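You operate a simulated robot arm through the tools that you are given. There is no shell and no other tool. Be economical: measure what you need, move in short steps, check, and stop when the job is done.

You run a simulated robot arm. Do the job below in one go: nothing can be reset, and whatever is moved stays where it is left.

JOB
Pump cleaner into the clear pot to its 20 ml line, lid it.
Fine: it ends on the steel tray; spill nothing. Set down upright: clear pot.

It is judged by the outcome, as a careful person would: the job done as asked, and still so three seconds after it is handed in. It fails if anything else is knocked over, pushed out of place, dropped, spilled or broken. Lids that push on must go on centred and level and be pressed home; caps that screw on are set level and turned clockwise until they are tight.

ROBOT AND FRAMES
A 6-joint arm with a two-finger parallel gripper, fixed in place. Base frame: the origin is at the foot of the arm, x ahead of it, y to its left, z up; the work surface is at about z = 900. Units: mm, degrees, N and s.
With the tool pointing down near the work surface it reaches from about 240 to 640 mm from the base axis. Its first joint turns from -66.0 to 66.0 degrees. Payload 2.7 kg.
The TCP is the grasp point between the finger pads, 23 mm short of the fingertips. In the tool frame z runs along the fingers and y along their closing line. The gripper opens to 94 mm. The fingers are 38 mm wide and 10 mm thick; the gripper's body (54 by 96 mm) begins 39 mm behind the TCP.
Orientation is that of the tool frame in the base frame, as [roll, pitch, yaw] about the fixed x, y, z axes, in that order (R = Rz(yaw) Ry(pitch) Rx(roll)). With the fingers straight down and closing along the base's y, the tool's x points along the base's -x, its y along +y and its z along -z.

CONTROLS
- The arm moves only by the tool move_arm. Its argument "rows" is one flat list of numbers, 6 for each row, row after row: the shift along the tool's x, y, z in units of 250 mm (1.0 is 250 mm), then the turn, a rotation vector about the tool's x, y, z in units of 120 degrees (1.0 is 120 degrees). In form: [x, y, z, wx, wy, wz, x, y, z, wx, wy, wz, ...]. A call has 1 to 10 rows; each row is the pose to reach, as a shift and turn from the pose commanded when the call began, along the tool's axes at that moment. "gripper" is the gripper command, from -1 (shut) to 1 (fully open), values between in proportion, set as the call begins (left out, the last holds). A call with a number of a shift or a turn outside -1 to 1 is refused whole. Each row takes 0.2 s and may step no farther than 50 mm and 8.6 degrees from the row before; otherwise, or with a gripper value out of range, the whole call is refused. Where a pose cannot be reached the arm comes as near as it can. A force on the tool above 40 N (or 10 N above the force at the start of the call, whichever is more), or a blocked arm, ends the call early, and 0.2 s more pass. The fingers move at their own pace (about 45 mm/s each) and stop on an object; they squeeze with about 44 N. The grip force told is the motor's: it shows also when the fingers shut on nothing. Time passes only in rows, and 0.2 s behind the last, so rows that repeat a pose let the fingers close. The reply holds the time, the measured pose of the TCP, the force on the tool along the base axes, the opening and the grip force, in the units named above and with some noise, with the torque about the TCP (base axes, N m) and any sound that the robot's microphone picked up, and new pictures: "pictures" is both (left out), scene, wrist or none.
- Cameras (640 x 400 px; columns grow to the right, rows downward): "scene" is fixed at [79.9, -430.9, 1414.9]; the picture's right is [0.75, -0.66, 0.00], its down [-0.32, -0.37, -0.87] and it looks along [0.58, 0.65, -0.49] (base axes); focal length 234 px, centre (320, 200). "wrist" rides on the gripper at [86, 16, -74] in the tool frame; the picture's right is [-0.18, 0.98, 0.00], its down [-0.58, -0.11, -0.81] and it looks along [-0.79, -0.15, 0.59] (tool axes); focal length 243 px, centre (320, 200). There is no depth. A picture from a camera that has moved, and an enlarged one, comes with that camera's place and axes in the base frame and with its lens.
- zoom(camera, box): a new picture of the part [left, top, right, bottom] of that camera's present view, enlarged. It takes no simulated time.
- finish_job(): hands the job in; it is judged then, once.

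Go step by step. Nothing tells you positions but the pictures and the camera data: compare them with the known pose of the tool, close in by small moves and look again before you grip or let go. The budget is 120 turns and 200 pictures, counting those below and the enlarged ones. Unless the task says otherwise, let go and move clear before handing in, and close with one line.

The tools are called as name(argument=value, ...) on one line, values as JSON. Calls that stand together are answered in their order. move_arm: Moves the arm, as the interface text tells. Its arguments: {"type":"object","properties":{"rows":{"type":"array","items":{"type":"number"}},"gripper":{"type":"number"},"pictures":{"type":"string","enum":["both","scene","wrist","none"]}},"required":["rows"]} The other tools are called the same way: zoom (camera, box) takes an enlarged picture of a part of a camera's view; finish_job () hands the job in.

At the start:

```text
t: 0.0
eef_pos: [289.9, 43.6, 1329.1]
tcp_rot: [-180.0, -0.1, -179.9]
wrist_force: [-0.4, 0.2, 0.0]
wrist_torque: [0.0, 0.0, 0.0]
finger_gap: 93.7
finger_force: 0.1
```

scene: 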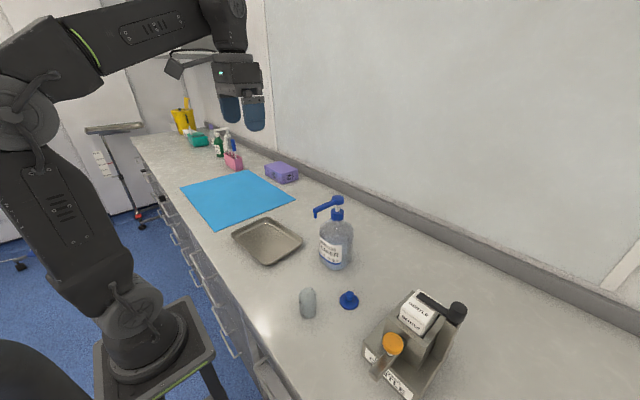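
wrist: 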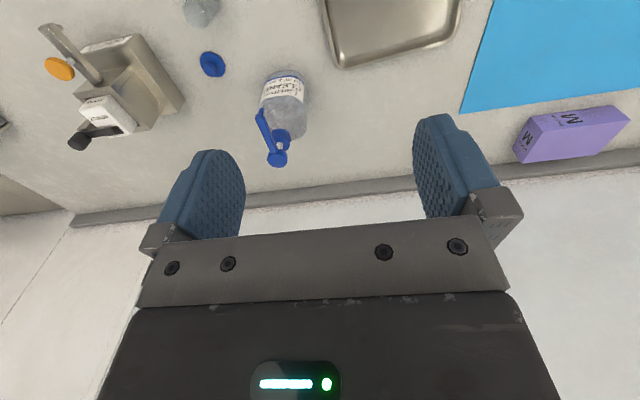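

I see a tray, a cleaner pump bottle with a blue pump, a clear pot, and a blue lid on the counter. I'll zoom in to measure them first.

zoom(camera="scene", box=[280, 180, 380, 330])

zoom(camera="wrist", box=[160, 0, 480, 200])

zoom(camera="scene", box=[280, 270, 380, 330])

```text
2.67 times, centred on (330, 255) of scene
camera zoom: at [79.9, -430.9, 1414.9], right [0.75, -0.66, 0.0], down [-0.32, -0.37, -0.87], along [0.58, 0.65, -0.49], focal length 624 px, centre (293, 53)
```

zoom: 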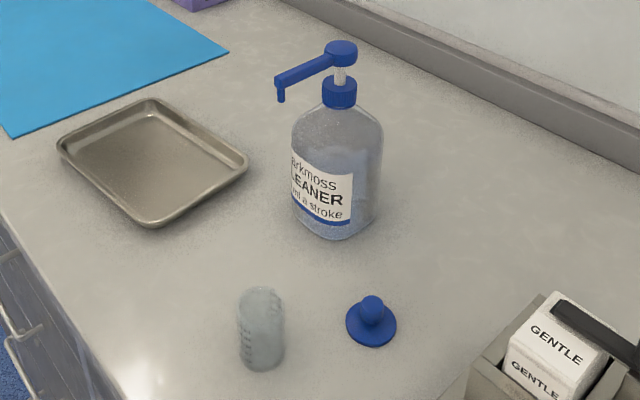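

```text
2.00 times, centred on (320, 100) of wrist
camera zoom: at [202.4, 61.4, 1403.6], right [0.18, 0.98, 0.0], down [0.58, -0.11, 0.81], along [0.79, -0.15, -0.59], focal length 485 px, centre (320, 400)
```

zoom: 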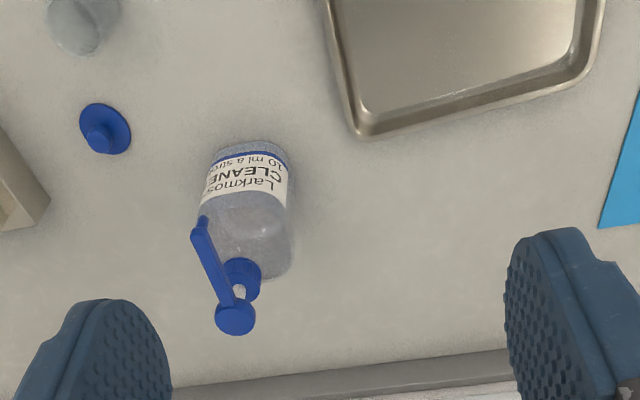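

```text
6.40 times, centred on (330, 300) of scene
camera zoom: at [79.9, -430.9, 1414.9], right [0.75, -0.66, 0.0], down [-0.32, -0.37, -0.87], along [0.58, 0.65, -0.49], focal length 1496 px, centre (256, -440)
```

zoom: 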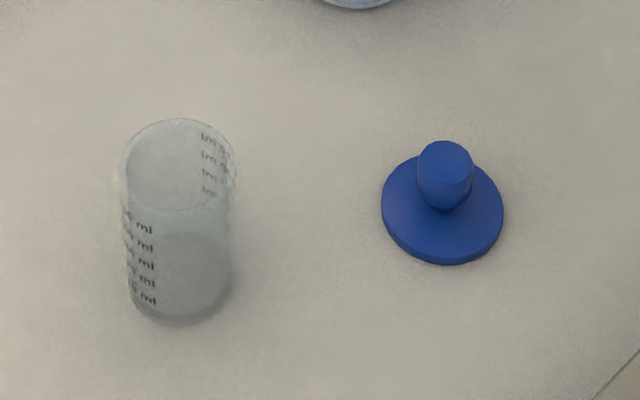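

The pot is near (300,-145), the lid near (392,-194), and the pump head near (464,-64,1118). The spout points at the robot, with its tip near (397,-59,1083), and the tray is around (361,157). I'll read the label and check the pot before moving.

zoom(camera="wrist", box=[250, 60, 314, 100])

zoom(camera="scene", box=[308, 190, 368, 280])

zoom(camera="scene", box=[290, 284, 330, 324])

```text
10.00 times, centred on (282, 80) of wrist
camera zoom: at [202.4, 61.4, 1403.6], right [0.18, 0.98, 0.0], down [0.58, -0.11, 0.81], along [0.79, -0.15, -0.59], focal length 2426 px, centre (700, 1400)
```

zoom: 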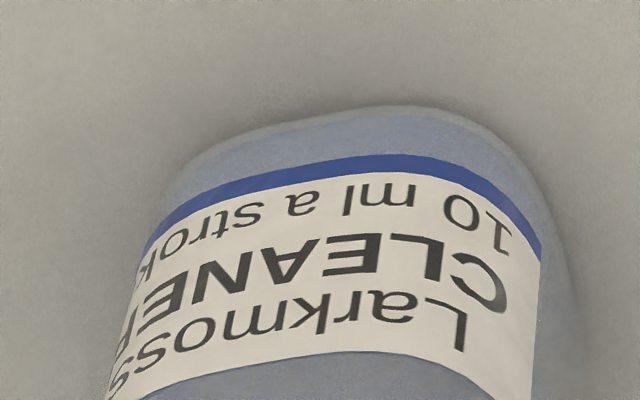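

```text
4.44 times, centred on (338, 235) of scene
camera zoom: at [79.9, -430.9, 1414.9], right [0.75, -0.66, 0.0], down [-0.32, -0.37, -0.87], along [0.58, 0.65, -0.49], focal length 1039 px, centre (240, 44)
```

zoom: 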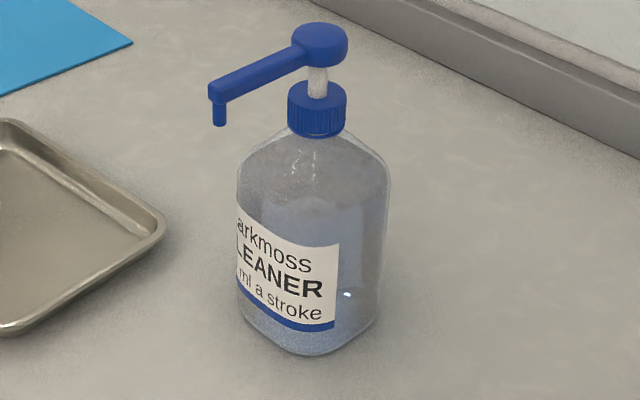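

```text
10.00 times, centred on (310, 304) of scene
camera zoom: at [79.9, -430.9, 1414.9], right [0.75, -0.66, 0.0], down [-0.32, -0.37, -0.87], along [0.58, 0.65, -0.49], focal length 2338 px, centre (420, -840)
```

zoom: 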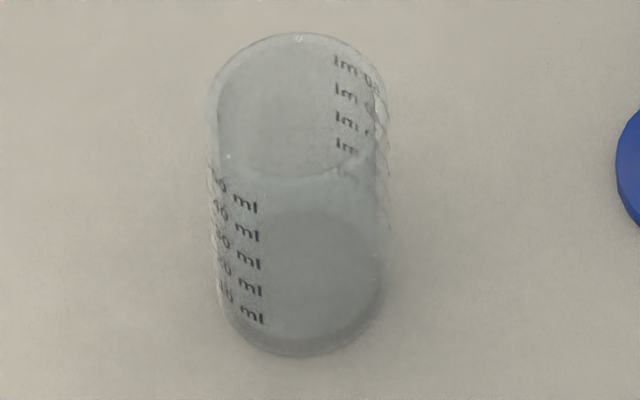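

The label reads 10 ml a stroke and the pot is marked 10 to 50 ml, so I need two strokes. I'll tilt the gripper forward about 35° so the pot can go under the spout without the hand touching it, and move above the pot.

move_arm(rows=[-0.005, -0.0945, 0.1145, 0, -0.0365, 0, -0.01, -0.189, 0.229, 0, -0.073, 0, -0.015, -0.2835, 0.3435, 0, -0.1095, 0, -0.02, -0.378, 0.458, 0, -0.146, 0, -0.025, -0.4725, 0.5725, 0, -0.1825, 0, -0.03, -0.567, 0.687, 0, -0.219, 0, -0.035, -0.6615, 0.8015, 0, -0.2555, 0, -0.04, -0.756, 0.916, 0, -0.292, 0], gripper=0.5)

```text
t: 1.8
eef_pos: [300.1, -143.0, 1100.1]
tcp_rot: [180.0, 35.1, 179.8]
wrist_force: [-0.2, -0.3, -0.5]
wrist_torque: [0.02, 0.02, -0.02]
finger_gap: 70.6
finger_force: 0.0
camera wrist: at [185.2, -126.6, 1110.8], right [0.15, 0.98, 0.11], down [0.01, -0.11, 0.99], along [0.99, -0.15, -0.03], focal length 243 px, centre (320, 200)
```

scene: 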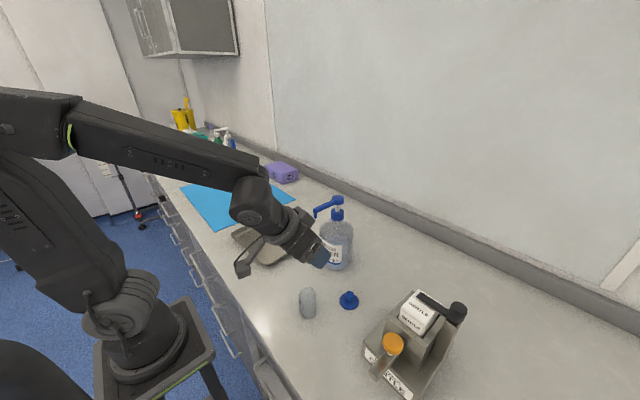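
wrist: 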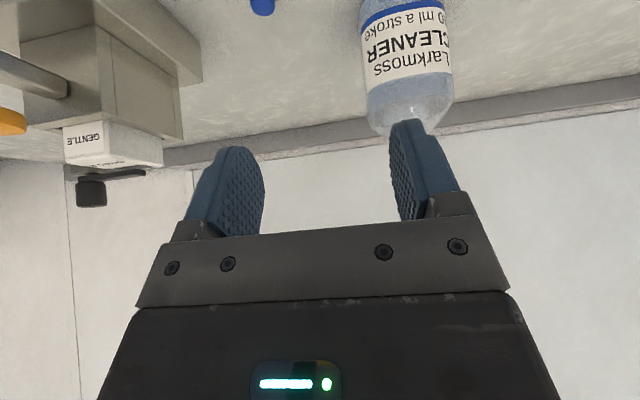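

The tilted pose is reachable. I'll lower to just above the pot and look again.

move_arm(rows=[0.0765, 0, 0.109, 0, 0, 0, 0.153, 0, 0.218, 0, 0, 0, 0.2296, 0, 0.3276, 0, 0, 0])

zoom(camera="scene", box=[230, 200, 390, 330])

```text
t: 2.6
eef_pos: [298.5, -141.5, 998.4]
tcp_rot: [-179.9, 35.1, 179.9]
wrist_force: [-0.3, -0.1, 0.9]
wrist_torque: [-0.01, 0.02, 0.0]
finger_gap: 70.7
finger_force: 0.0
camera wrist: at [184.2, -126.2, 1010.5], right [0.15, 0.98, 0.11], down [0.01, -0.11, 0.99], along [0.99, -0.15, -0.03], focal length 243 px, centre (320, 200)
```

scene: 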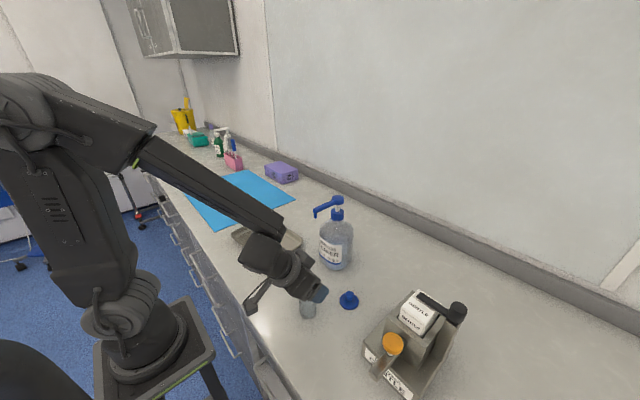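
wrist: 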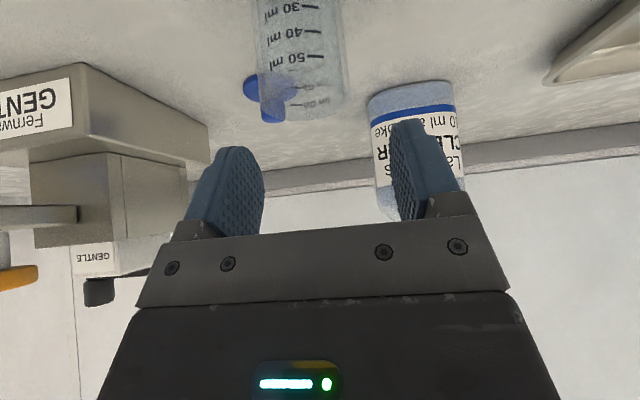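

```text
3.08 times, centred on (310, 265) of scene
camera zoom: at [79.9, -430.9, 1414.9], right [0.75, -0.66, 0.0], down [-0.32, -0.37, -0.87], along [0.58, 0.65, -0.49], focal length 719 px, centre (351, 0)
```

zoom: 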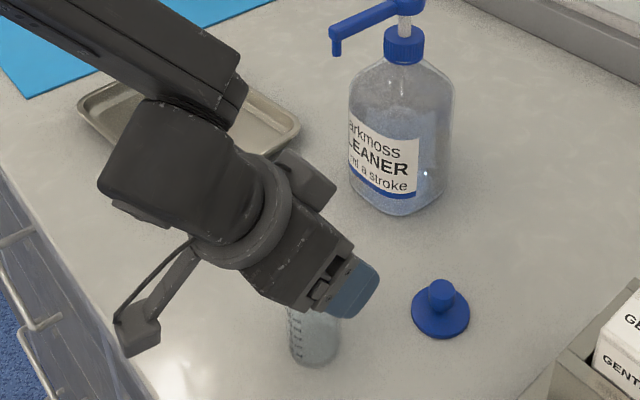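

The pot is centred at about (299,-145.5). I'll shift y slightly and lower around it.

move_arm(rows=[0, -0.016, 0, 0, 0, 0, 0.043, -0.016, 0.0617, 0, 0, 0, 0.0863, -0.016, 0.1233, 0, 0, 0, 0.1295, -0.016, 0.185, 0, 0, 0, 0.1295, -0.016, 0.185, 0, 0, 0])

zoom(camera="scene", box=[230, 230, 390, 330])

```text
t: 3.8
eef_pos: [299.5, -147.5, 944.9]
tcp_rot: [180.0, 35.0, -179.9]
wrist_force: [0.3, 0.5, -0.1]
wrist_torque: [0.0, 0.01, 0.02]
finger_gap: 70.3
finger_force: 0.1
camera wrist: at [183.6, -131.4, 956.8], right [0.15, 0.98, 0.11], down [0.01, -0.11, 0.99], along [0.99, -0.15, -0.03], focal length 243 px, centre (320, 200)
```

scene: 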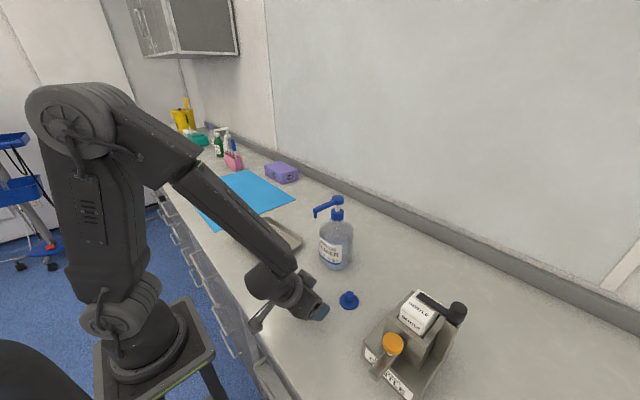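
wrist: 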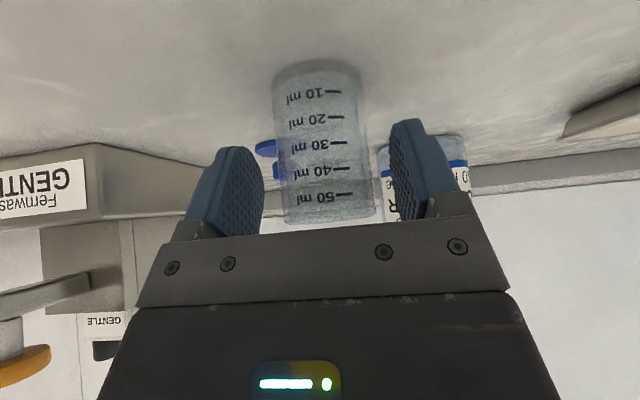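

```text
4.00 times, centred on (310, 280) of scene
camera zoom: at [79.9, -430.9, 1414.9], right [0.75, -0.66, 0.0], down [-0.32, -0.37, -0.87], along [0.58, 0.65, -0.49], focal length 935 px, centre (360, -120)
```

zoom: 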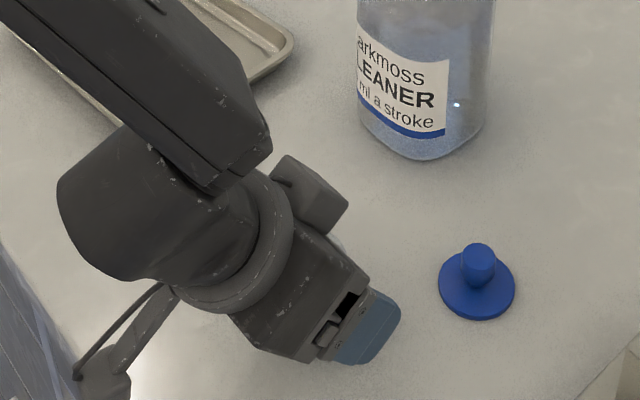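

The pot is centred between the fingers. I'll close the gripper on it.

move_arm(rows=[0, 0, 0, 0, 0, 0, 0, 0, 0, 0, 0, 0, 0, 0, 0, 0, 0, 0, 0, 0, 0, 0, 0, 0], gripper=-1, pictures="wrist")

```text
t: 4.8
eef_pos: [298.4, -146.7, 945.2]
tcp_rot: [180.0, 35.1, 180.0]
wrist_force: [-0.7, 0.2, 1.0]
wrist_torque: [0.0, 0.02, 0.0]
finger_gap: 41.1
finger_force: 44.1
camera wrist: at [183.7, -131.4, 957.0], right [0.15, 0.98, 0.11], down [0.01, -0.11, 0.99], along [0.99, -0.15, -0.03], focal length 243 px, centre (320, 200)
```

wrist: 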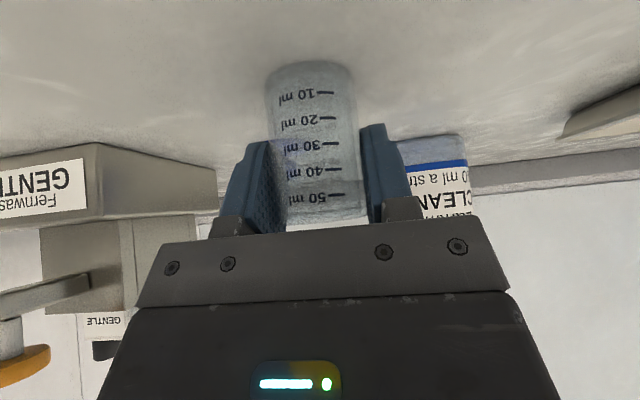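

I have the pot, which measures 41 mm across. I'll lift it 15 mm and carry it in front of the spout, stopping short to check alignment.

move_arm(rows=[-0.0344, 0, -0.0492, 0, 0, 0, -0.071, 0.086, -0.0234, 0, 0, 0, -0.108, 0.172, 0.0024, 0, 0, 0, -0.145, 0.258, 0.0282, 0, 0, 0, -0.1818, 0.344, 0.0541, 0, 0, 0, -0.1818, 0.344, 0.0541, 0, 0, 0])

zoom(camera="scene", box=[260, 190, 380, 290])

```text
t: 6.2
eef_pos: [344.1, -61.6, 956.3]
tcp_rot: [179.9, 35.1, 180.0]
wrist_force: [0.0, -0.6, -1.7]
wrist_torque: [0.0, -0.02, -0.02]
finger_gap: 41.0
finger_force: 44.1
camera wrist: at [229.4, -45.8, 968.0], right [0.15, 0.98, 0.11], down [0.01, -0.11, 0.99], along [0.99, -0.15, -0.03], focal length 243 px, centre (320, 200)
```

scene: 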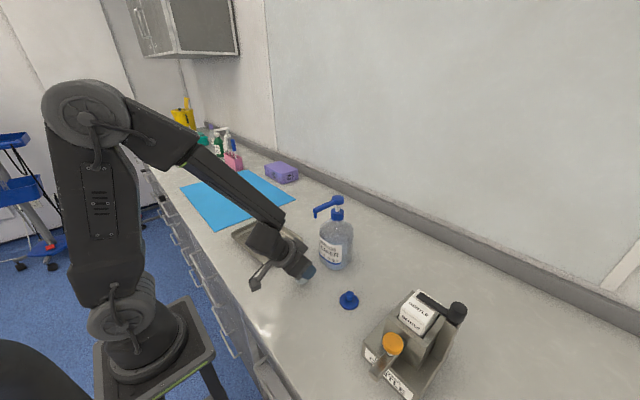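
wrist: 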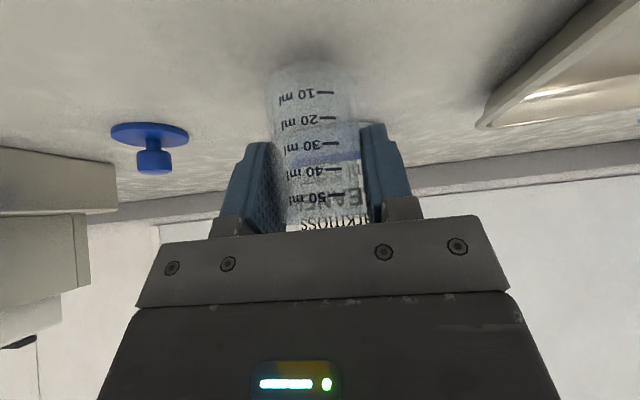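

```text
4.00 times, centred on (320, 240) of scene
camera zoom: at [79.9, -430.9, 1414.9], right [0.75, -0.66, 0.0], down [-0.32, -0.37, -0.87], along [0.58, 0.65, -0.49], focal length 935 px, centre (320, 40)
```

zoom: 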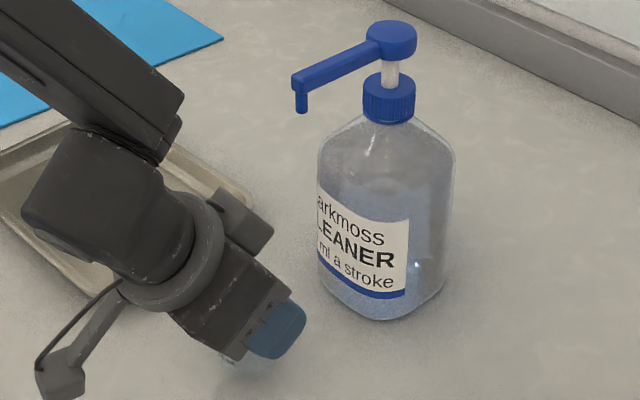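

The spout outlet is at about (393,-60,1088) and the bottle front is at about x=429. I'll ease the pot forward in two stages, checking clearance.

move_arm(rows=[-0.049, 0.003, 0.0345, 0, 0, 0, -0.0983, 0.006, 0.0689, 0, 0, 0, -0.0983, 0.006, 0.0689, 0, 0, 0])

zoom(camera="scene", box=[260, 190, 380, 290])

```text
t: 7.0
eef_pos: [374.8, -59.3, 956.3]
tcp_rot: [180.0, 35.0, 180.0]
wrist_force: [0.9, -0.7, -0.3]
wrist_torque: [0.0, 0.0, -0.01]
finger_gap: 41.1
finger_force: 44.1
camera wrist: at [260.3, -44.6, 967.6], right [0.15, 0.98, 0.11], down [0.01, -0.11, 0.99], along [0.99, -0.15, -0.03], focal length 243 px, centre (320, 200)
```

scene: 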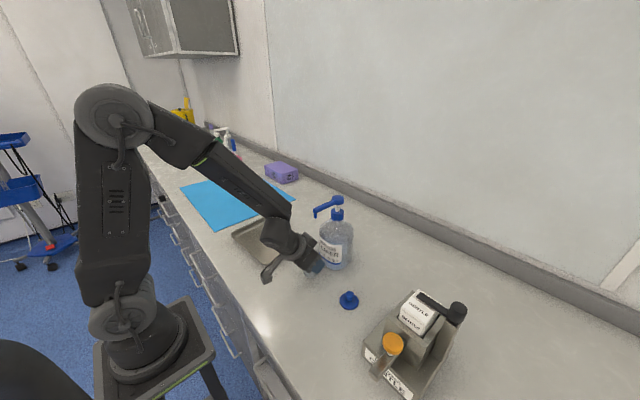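
wrist: 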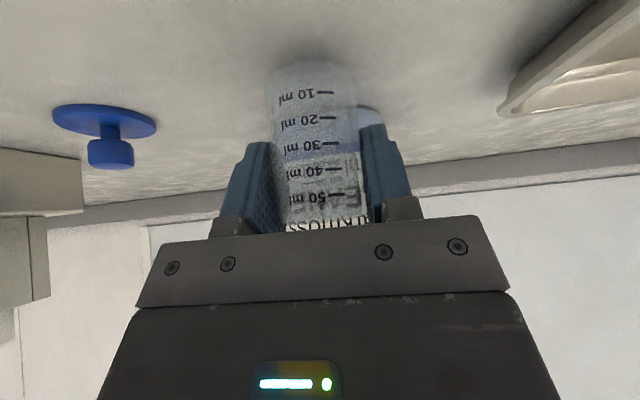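

```text
4.00 times, centred on (320, 240) of scene
camera zoom: at [79.9, -430.9, 1414.9], right [0.75, -0.66, 0.0], down [-0.32, -0.37, -0.87], along [0.58, 0.65, -0.49], focal length 935 px, centre (320, 40)
```

zoom: 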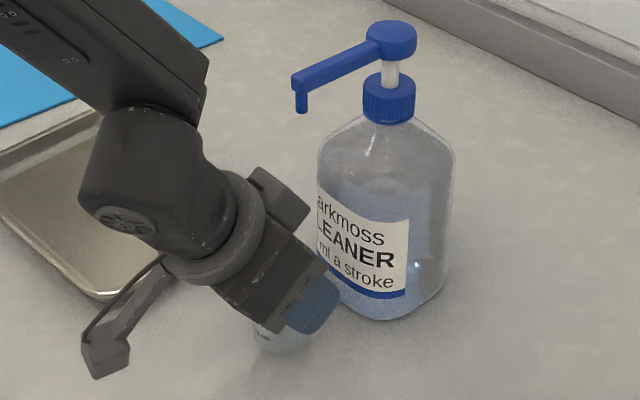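

Clearance looks fine. I'll move the last 14 mm forward and then lower gently to the counter.

move_arm(rows=[-0.023, 0, 0.016, 0, 0, 0, -0.0459, 0, 0.0321, 0, 0, 0, -0.0367, 0, 0.0452, 0, 0, 0, -0.0275, 0, 0.0583, 0, 0, 0, -0.0183, 0, 0.0714, 0, 0, 0, -0.0183, 0, 0.0714, 0, 0, 0])

zoom(camera="scene", box=[260, 190, 380, 290])

```text
t: 8.4
eef_pos: [388.8, -60.9, 946.9]
tcp_rot: [180.0, 35.0, -180.0]
wrist_force: [0.5, -0.2, -1.3]
wrist_torque: [0.01, -0.03, -0.01]
finger_gap: 41.2
finger_force: 43.7
camera wrist: at [274.1, -44.9, 958.2], right [0.15, 0.98, 0.11], down [0.01, -0.11, 0.99], along [0.99, -0.15, -0.03], focal length 243 px, centre (320, 200)
```

scene: 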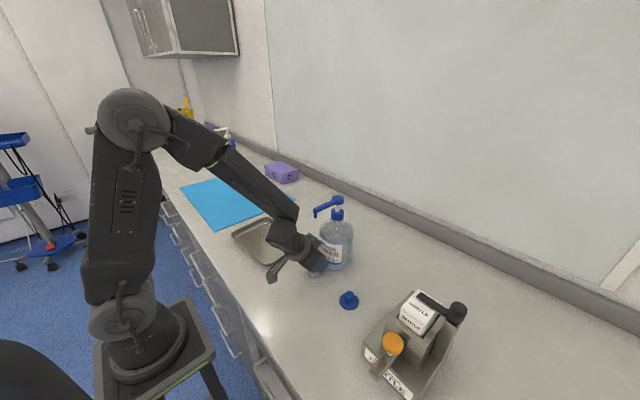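
wrist: 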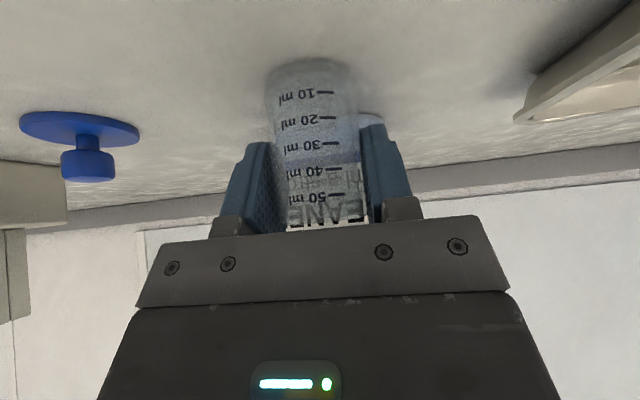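

```text
4.00 times, centred on (320, 240) of scene
camera zoom: at [79.9, -430.9, 1414.9], right [0.75, -0.66, 0.0], down [-0.32, -0.37, -0.87], along [0.58, 0.65, -0.49], focal length 935 px, centre (320, 40)
```

zoom: 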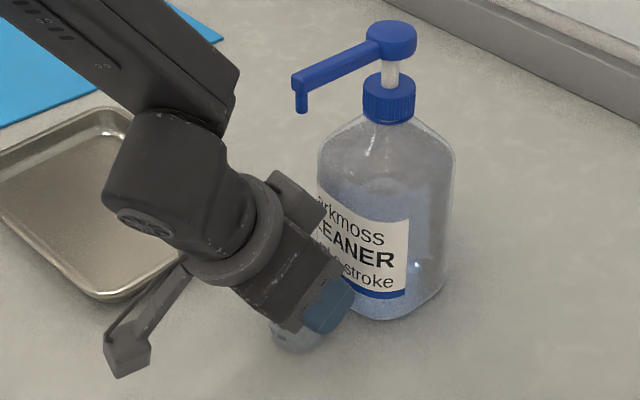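

move_arm(rows=[0.0029, 0, 0.0041, 0, 0, 0, 0.0057, 0, 0.0082, 0, 0, 0, 0.0057, 0, 0.0082, 0, 0, 0], pictures="none")

```text
t: 9.2
eef_pos: [390.2, -60.2, 944.6]
tcp_rot: [-179.8, 35.3, 179.9]
wrist_force: [-2.8, 0.5, 16.8]
wrist_torque: [0.11, 0.25, 0.02]
finger_gap: 41.1
finger_force: 44.6
```

The pot is touching the counter at about 17 N. I'll ease up a hair and open slightly.

move_arm(rows=[-0.0022, 0, -0.0032, 0, 0, 0, -0.0022, 0, -0.0032, 0, 0, 0], pictures="none")

move_arm(rows=[0, 0, 0, 0, 0, 0, 0, 0, 0, 0, 0, 0, 0, 0, 0, 0, 0, 0], gripper=0.28, pictures="wrist")

```text
t: 9.8
eef_pos: [389.5, -61.1, 946.2]
tcp_rot: [-180.0, 35.0, 180.0]
wrist_force: [2.1, -0.6, 8.3]
wrist_torque: [-0.01, -0.15, -0.05]
finger_gap: 41.1
finger_force: 43.6
```

```text
t: 10.6
eef_pos: [389.4, -60.3, 945.8]
tcp_rot: [180.0, 35.0, 180.0]
wrist_force: [-0.1, 0.1, 0.1]
wrist_torque: [-0.02, 0.01, -0.02]
finger_gap: 60.2
finger_force: 0.1
camera wrist: at [274.1, -44.6, 956.6], right [0.15, 0.98, 0.11], down [0.01, -0.11, 0.99], along [0.99, -0.15, -0.03], focal length 243 px, centre (320, 200)
```

wrist: 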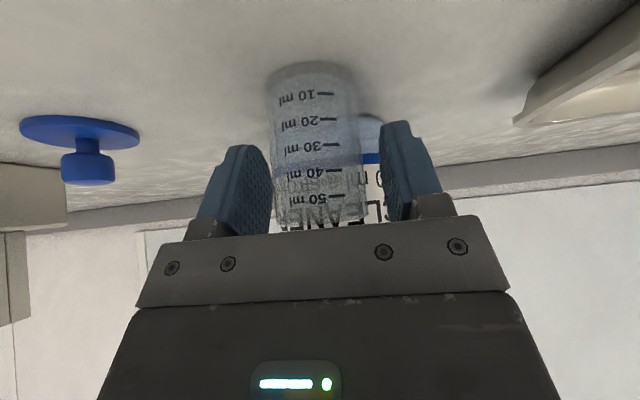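

Now I'll retreat straight back, then rise and straighten for a look.

move_arm(rows=[0.0983, 0, -0.0689, 0, 0, 0, 0.1967, 0, -0.1377, 0, 0, 0, 0.295, 0, -0.2066, 0, 0, 0], pictures="wrist")

move_arm(rows=[-0.0718, 0, -0.1024, 0, 0.0365, 0, -0.1435, 0, -0.2048, 0, 0.073, 0, -0.2153, 0, -0.3071, 0, 0.1095, 0, -0.287, 0, -0.4095, 0, 0.146, 0, -0.3588, 0, -0.5119, 0, 0.1825, 0, -0.4305, 0, -0.6143, 0, 0.219, 0, -0.5023, 0, -0.7166, 0, 0.2555, 0, -0.574, 0, -0.819, 0, 0.292, 0])

zoom(camera="scene", box=[260, 190, 380, 290])

zoom(camera="wrist", box=[160, 0, 480, 200])

```text
t: 11.4
eef_pos: [300.4, -58.9, 945.6]
tcp_rot: [179.9, 35.0, 179.9]
wrist_force: [-0.1, 0.4, 0.6]
wrist_torque: [0.01, 0.0, 0.02]
finger_gap: 60.1
finger_force: 0.0
camera wrist: at [185.3, -42.5, 956.9], right [0.15, 0.98, 0.11], down [0.01, -0.11, 0.99], along [0.99, -0.15, -0.03], focal length 243 px, centre (320, 200)
```

wrist: 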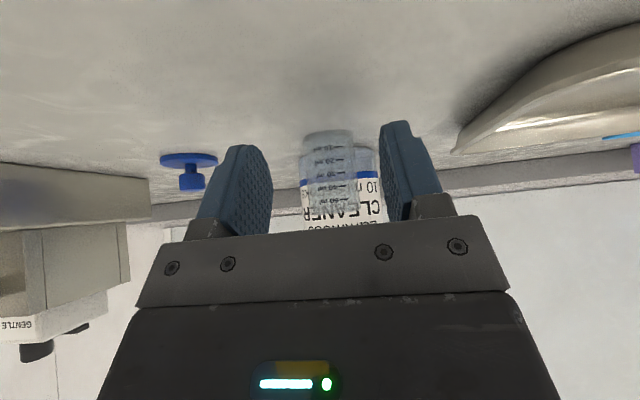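

```text
t: 13.2
eef_pos: [298.6, -59.5, 1193.8]
tcp_rot: [180.0, -0.2, -179.9]
wrist_force: [-0.4, -0.3, -0.3]
wrist_torque: [-0.03, 0.02, 0.0]
finger_gap: 60.2
finger_force: 0.0
out of reach, approached as far as the arm can: row 1
camera wrist: at [211.7, -43.2, 1268.9], right [0.18, 0.98, 0.0], down [0.58, -0.11, 0.81], along [0.79, -0.15, -0.59], focal length 243 px, centre (320, 200)
```

scene: 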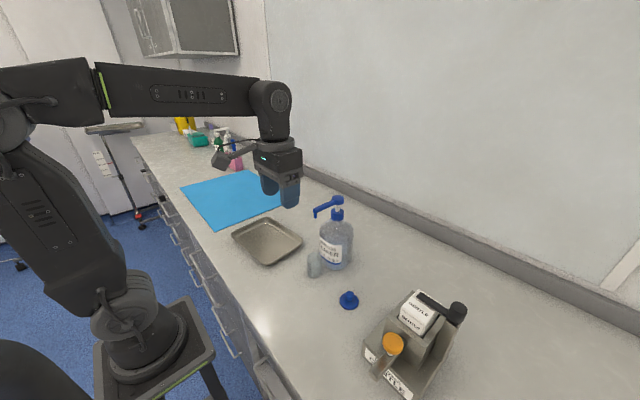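
wrist: 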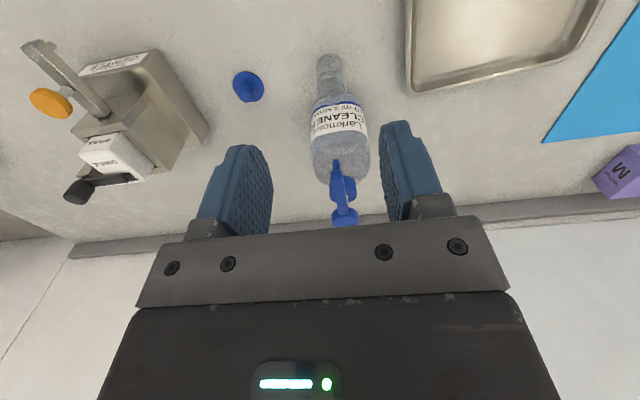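

```text
4.00 times, centred on (320, 240) of scene
camera zoom: at [79.9, -430.9, 1414.9], right [0.75, -0.66, 0.0], down [-0.32, -0.37, -0.87], along [0.58, 0.65, -0.49], focal length 935 px, centre (320, 40)
```

zoom: 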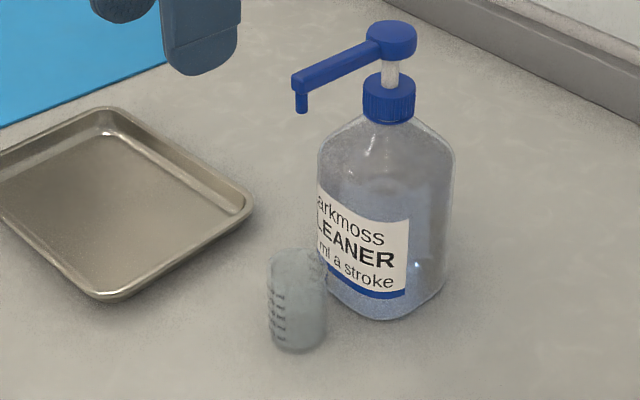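

```text
2.00 times, centred on (320, 100) of wrist
camera zoom: at [211.7, -43.2, 1268.9], right [0.18, 0.98, 0.0], down [0.58, -0.11, 0.81], along [0.79, -0.15, -0.59], focal length 485 px, centre (320, 400)
```

zoom: 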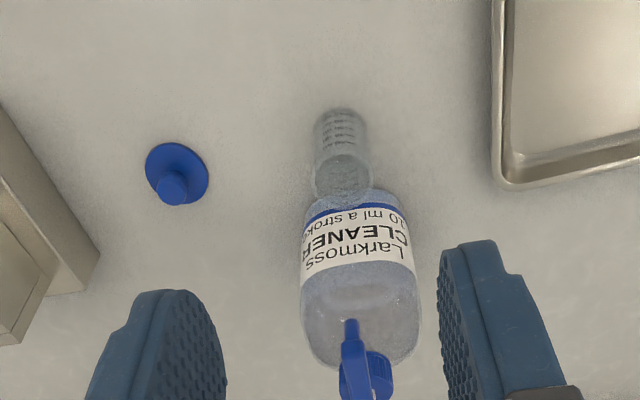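

The pot stands beneath the spout. I'll zoom tightly to confirm alignment before pumping.

zoom(camera="wrist", box=[280, 40, 400, 230])

zoom(camera="scene", box=[300, 190, 360, 290])

```text
2.11 times, centred on (340, 135) of wrist
camera zoom: at [211.7, -43.2, 1268.9], right [0.18, 0.98, 0.0], down [0.58, -0.11, 0.81], along [0.79, -0.15, -0.59], focal length 511 px, centre (278, 337)
```

zoom: 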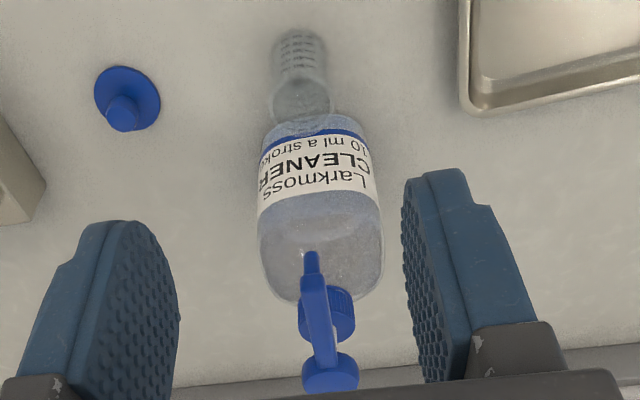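

```text
4.00 times, centred on (330, 240) of scene
camera zoom: at [79.9, -430.9, 1414.9], right [0.75, -0.66, 0.0], down [-0.32, -0.37, -0.87], along [0.58, 0.65, -0.49], focal length 935 px, centre (280, 40)
```

zoom: 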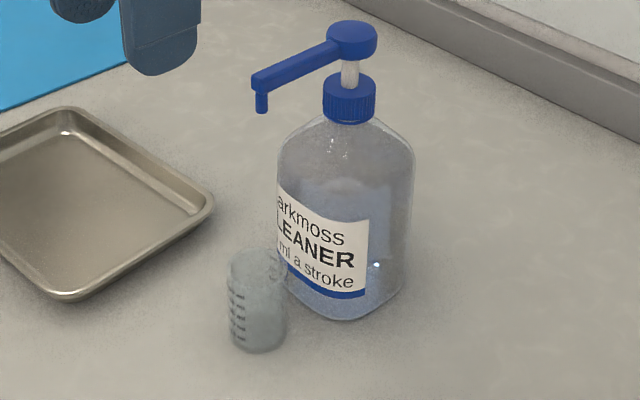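

Alignment is about 3–4 mm off centre at most, within the 36 mm mouth. I'll close the gripper and go above the pump head at roughly (466,-63).

move_arm(rows=[-0.134, -0.003, 0, 0, 0, 0, -0.268, -0.006, 0, 0, 0, 0, -0.402, -0.009, 0, 0, 0, 0, -0.536, -0.012, 0, 0, 0, 0, -0.67, -0.014, 0, 0, 0, 0, -0.67, -0.014, 0, 0, 0, 0], gripper=-1)

zoom(camera="scene", box=[280, 140, 400, 290])

```text
t: 14.6
eef_pos: [466.1, -61.6, 1194.0]
tcp_rot: [-180.0, 0.0, -180.0]
wrist_force: [-0.2, -0.1, -0.2]
wrist_torque: [-0.01, -0.01, 0.0]
finger_gap: 0.0
finger_force: 42.4
camera wrist: at [379.4, -46.2, 1268.4], right [0.18, 0.98, 0.0], down [0.58, -0.11, 0.81], along [0.79, -0.15, -0.59], focal length 243 px, centre (320, 200)
```

scene: 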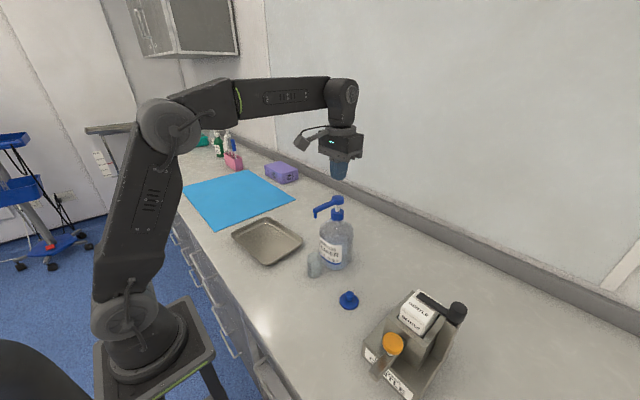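
wrist: 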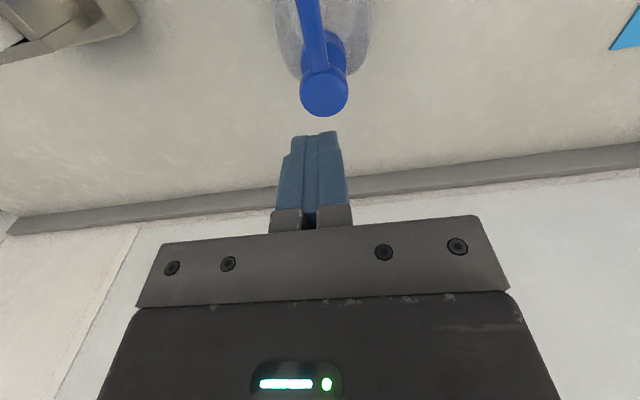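

```text
2.67 times, centred on (340, 215) of scene
camera zoom: at [79.9, -430.9, 1414.9], right [0.75, -0.66, 0.0], down [-0.32, -0.37, -0.87], along [0.58, 0.65, -0.49], focal length 624 px, centre (267, 160)
```

zoom: 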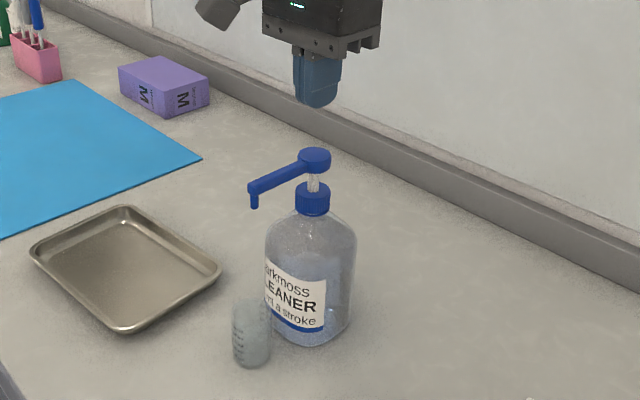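

The fingers are centred over the pump head. I'll descend close to it.

move_arm(rows=[0, 0.002, 0.07, 0, 0, 0, 0, 0.004, 0.14, 0, 0, 0, 0, 0.004, 0.18, 0, 0, 0])

zoom(camera="scene", box=[290, 160, 370, 260])

```text
t: 15.4
eef_pos: [466.0, -60.8, 1149.1]
tcp_rot: [-180.0, 0.1, -179.9]
wrist_force: [0.3, 0.9, 0.0]
wrist_torque: [0.01, 0.04, 0.02]
finger_gap: 0.0
finger_force: 42.3
camera wrist: at [378.5, -44.8, 1224.0], right [0.18, 0.98, 0.0], down [0.58, -0.11, 0.81], along [0.79, -0.15, -0.59], focal length 243 px, centre (320, 200)
```

scene: 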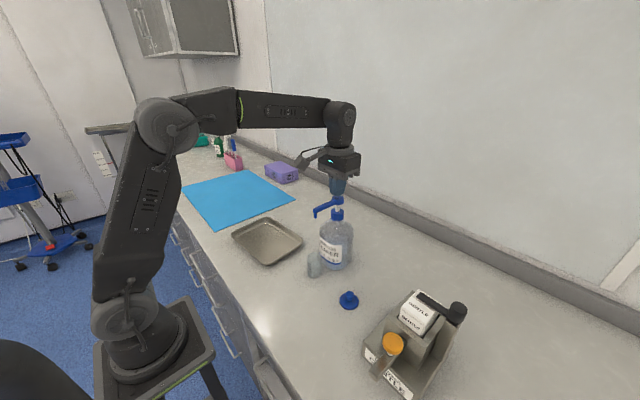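
wrist: 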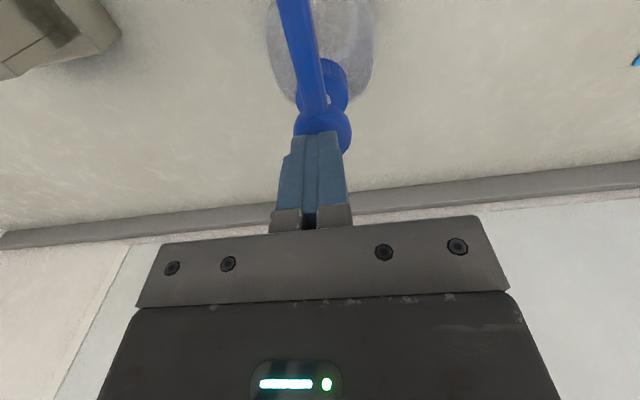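

```text
4.00 times, centred on (330, 210) of scene
camera zoom: at [79.9, -430.9, 1414.9], right [0.75, -0.66, 0.0], down [-0.32, -0.37, -0.87], along [0.58, 0.65, -0.49], focal length 935 px, centre (280, 160)
```

zoom: 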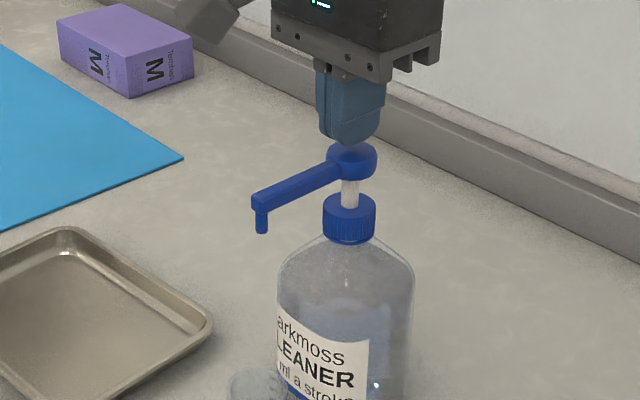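

It's about 5–8 mm above the head. I'll step down to feel contact.

move_arm(rows=[0, 0, 0.012, 0, 0, 0, 0, 0, 0.024, 0, 0, 0, 0, 0, 0.036, 0, 0, 0, 0, 0, 0.044, 0, 0, 0], pictures="scene")

zoom(camera="scene", box=[290, 180, 370, 280])

```text
t: 16.4
eef_pos: [467.1, -62.3, 1139.8]
tcp_rot: [179.9, 0.0, 179.9]
wrist_force: [-0.5, 0.4, 3.5]
wrist_torque: [0.01, 0.06, -0.03]
finger_gap: 0.0
finger_force: 42.3
```

scene: 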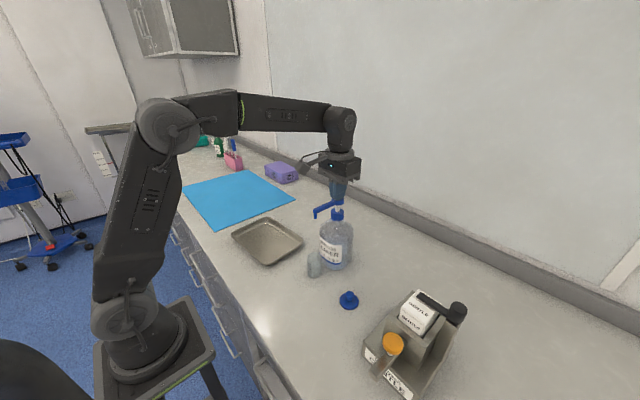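

```text
4.00 times, centred on (330, 230) of scene
camera zoom: at [79.8, -430.9, 1414.9], right [0.75, -0.66, 0.0], down [-0.32, -0.37, -0.87], along [0.58, 0.65, -0.49], focal length 935 px, centre (280, 80)
```

zoom: 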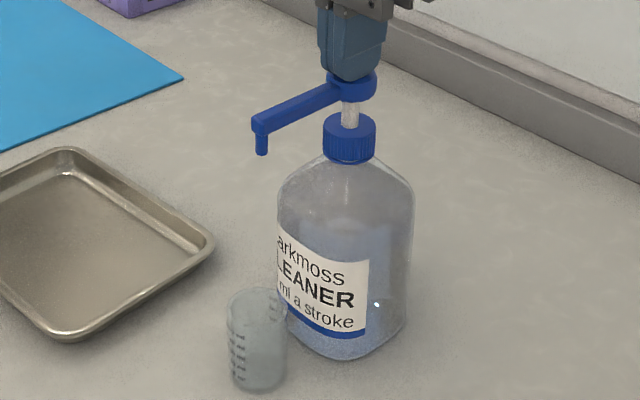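

Contact is at about z=1140. I'll press slowly, part way first, to confirm where the liquid lands.

move_arm(rows=[0, 0, 0.008, 0, 0, 0, 0, 0, 0.016, 0, 0, 0], pictures="scene")

zoom(camera="scene", box=[290, 180, 370, 280])

```text
t: 17.0
eef_pos: [466.5, -62.0, 1135.2]
tcp_rot: [-180.0, 0.1, 179.9]
wrist_force: [0.3, 2.2, 4.2]
wrist_torque: [0.05, 0.01, 0.02]
finger_gap: 0.0
finger_force: 42.7
```

scene: 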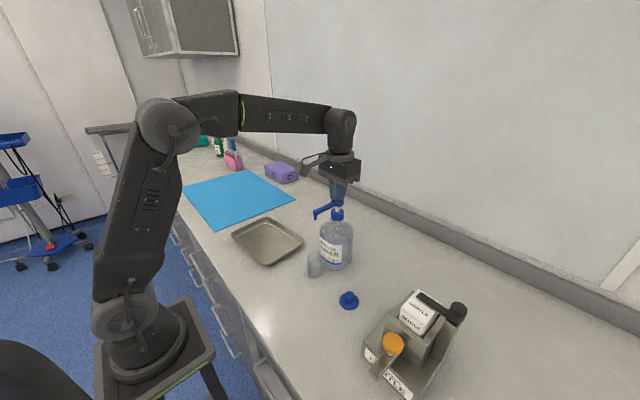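

```text
4.00 times, centred on (330, 230) of scene
camera zoom: at [79.8, -430.9, 1414.9], right [0.75, -0.66, 0.0], down [-0.32, -0.37, -0.87], along [0.58, 0.65, -0.49], focal length 935 px, centre (280, 80)
```

zoom: 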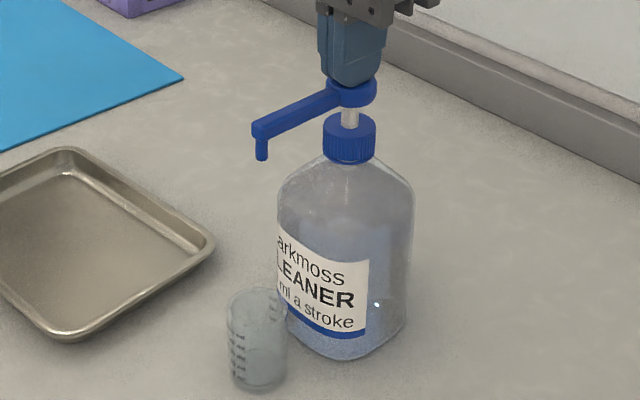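

The head is moving. I'll continue down toward the stop.

move_arm(rows=[0, 0, 0.012, 0, 0, 0, 0, 0, 0.024, 0, 0, 0, 0, 0, 0.036, 0, 0, 0], pictures="scene")

zoom(camera="scene", box=[290, 180, 370, 280])

```text
t: 17.8
eef_pos: [466.2, -63.5, 1125.7]
tcp_rot: [-179.9, 0.2, 180.0]
wrist_force: [1.3, 2.8, 6.4]
wrist_torque: [0.08, -0.04, 0.01]
finger_gap: 0.2
finger_force: 42.6
```

scene: 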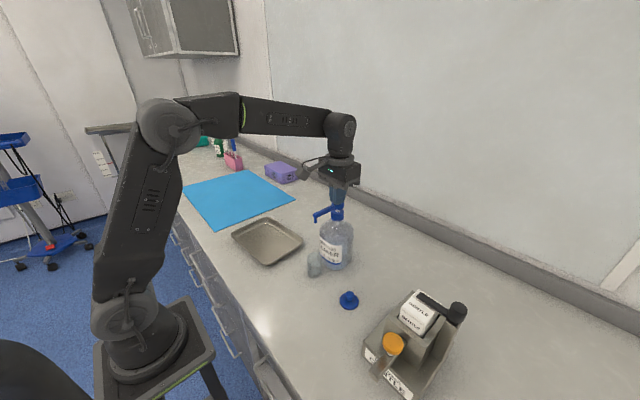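

```text
4.00 times, centred on (330, 230) of scene
camera zoom: at [79.9, -430.8, 1415.0], right [0.75, -0.66, 0.0], down [-0.32, -0.37, -0.87], along [0.58, 0.65, -0.49], focal length 935 px, centre (280, 80)
```

zoom: 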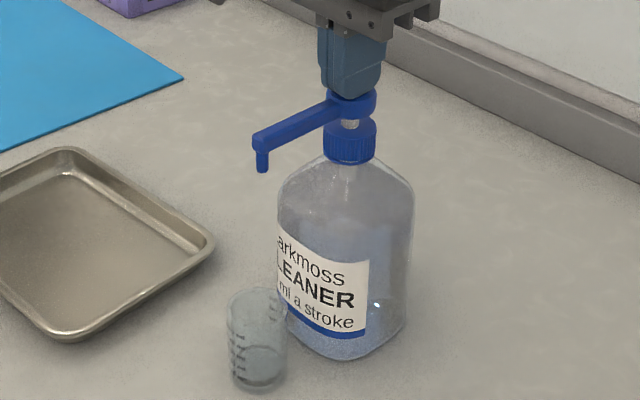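

move_arm(rows=[0, 0, 0.012, 0, 0, 0, 0, 0, 0.024, 0, 0, 0, 0, 0, 0.036, 0, 0, 0], pictures="scene")

zoom(camera="scene", box=[290, 220, 370, 280])

```text
t: 18.6
eef_pos: [465.8, -62.4, 1117.1]
tcp_rot: [-180.0, 0.1, -180.0]
wrist_force: [3.5, 0.7, 8.8]
wrist_torque: [0.01, -0.08, 0.0]
finger_gap: 0.1
finger_force: 42.7
```

scene: 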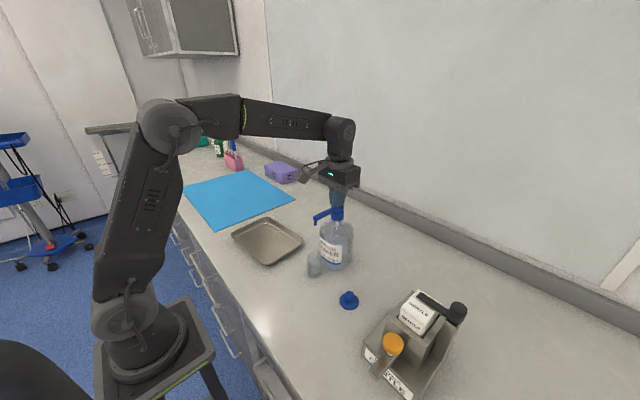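

```text
6.67 times, centred on (330, 250) of scene
camera zoom: at [79.9, -430.9, 1414.9], right [0.75, -0.66, 0.0], down [-0.32, -0.37, -0.87], along [0.58, 0.65, -0.49], focal length 1559 px, centre (253, -133)
```

zoom: 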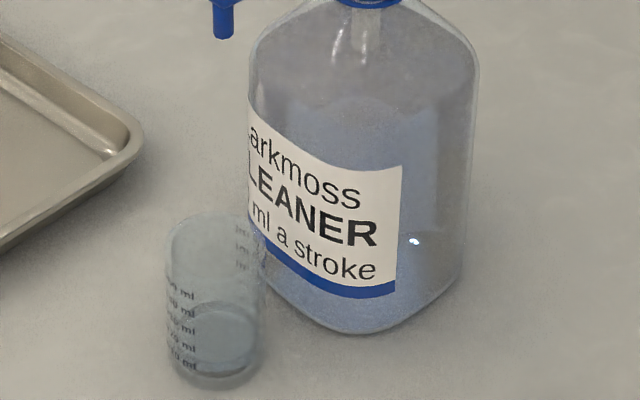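

Liquid is going in cleanly. I'll press on to find the bottom stop.

move_arm(rows=[0, 0, 0.006, 0, 0, 0, 0, 0, 0.012, 0, 0, 0], pictures="none")

```text
t: 19.2
eef_pos: [465.0, -61.3, 1115.6]
tcp_rot: [-179.9, 0.3, -180.0]
wrist_force: [0.0, 0.7, 25.0]
wrist_torque: [0.04, 0.06, -0.11]
finger_gap: 0.0
finger_force: 42.7
```

That's the bottom stop at about z=1116, so one full stroke. I'll raise slowly to let the pump return and check the level.

move_arm(rows=[0, 0, -0.02, 0, 0, 0, 0, 0, -0.04, 0, 0, 0, 0, 0, -0.06, 0, 0, 0, 0, 0, -0.08, 0, 0, 0, 0, 0, -0.1, 0, 0, 0, 0, 0, -0.12, 0, 0, 0, 0, 0, -0.14, 0, 0, 0, 0, 0, -0.14, 0, 0, 0], pictures="scene")

zoom(camera="scene", box=[290, 180, 370, 280])

zoom(camera="scene", box=[300, 245, 340, 285])

```text
t: 21.0
eef_pos: [465.7, -62.4, 1148.8]
tcp_rot: [-180.0, 0.0, 180.0]
wrist_force: [0.3, 0.0, -0.3]
wrist_torque: [0.02, 0.0, -0.02]
finger_gap: 0.0
finger_force: 42.1
```

scene: 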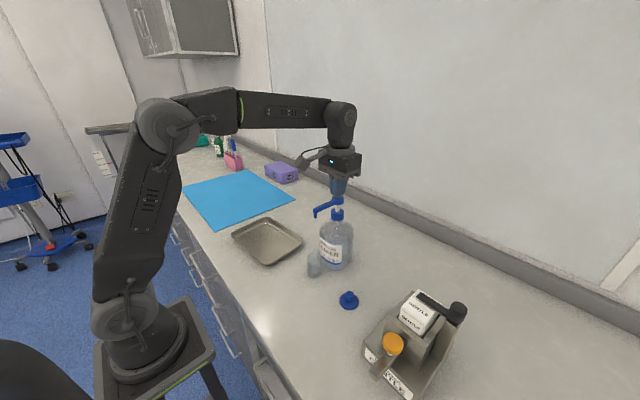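

```text
4.00 times, centred on (330, 230) of scene
camera zoom: at [79.9, -430.9, 1414.9], right [0.75, -0.66, 0.0], down [-0.32, -0.37, -0.87], along [0.58, 0.65, -0.49], focal length 935 px, centre (280, 80)
```

zoom: 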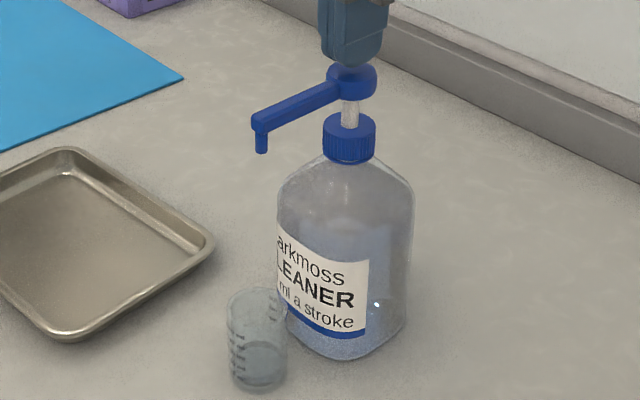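

```text
10.00 times, centred on (320, 265) of scene
camera zoom: at [79.9, -430.9, 1414.9], right [0.75, -0.66, 0.0], down [-0.32, -0.37, -0.87], along [0.58, 0.65, -0.49], focal length 2338 px, centre (320, -450)
```

zoom: 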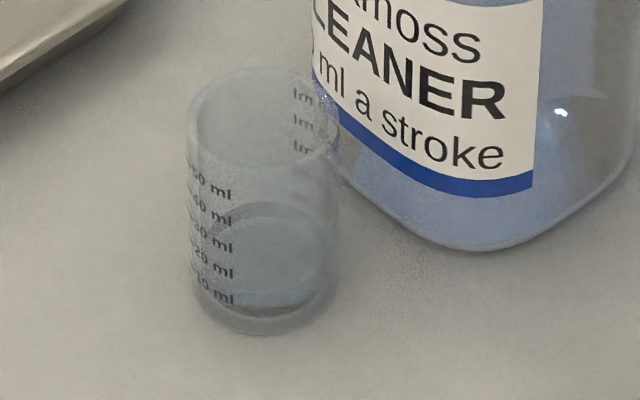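

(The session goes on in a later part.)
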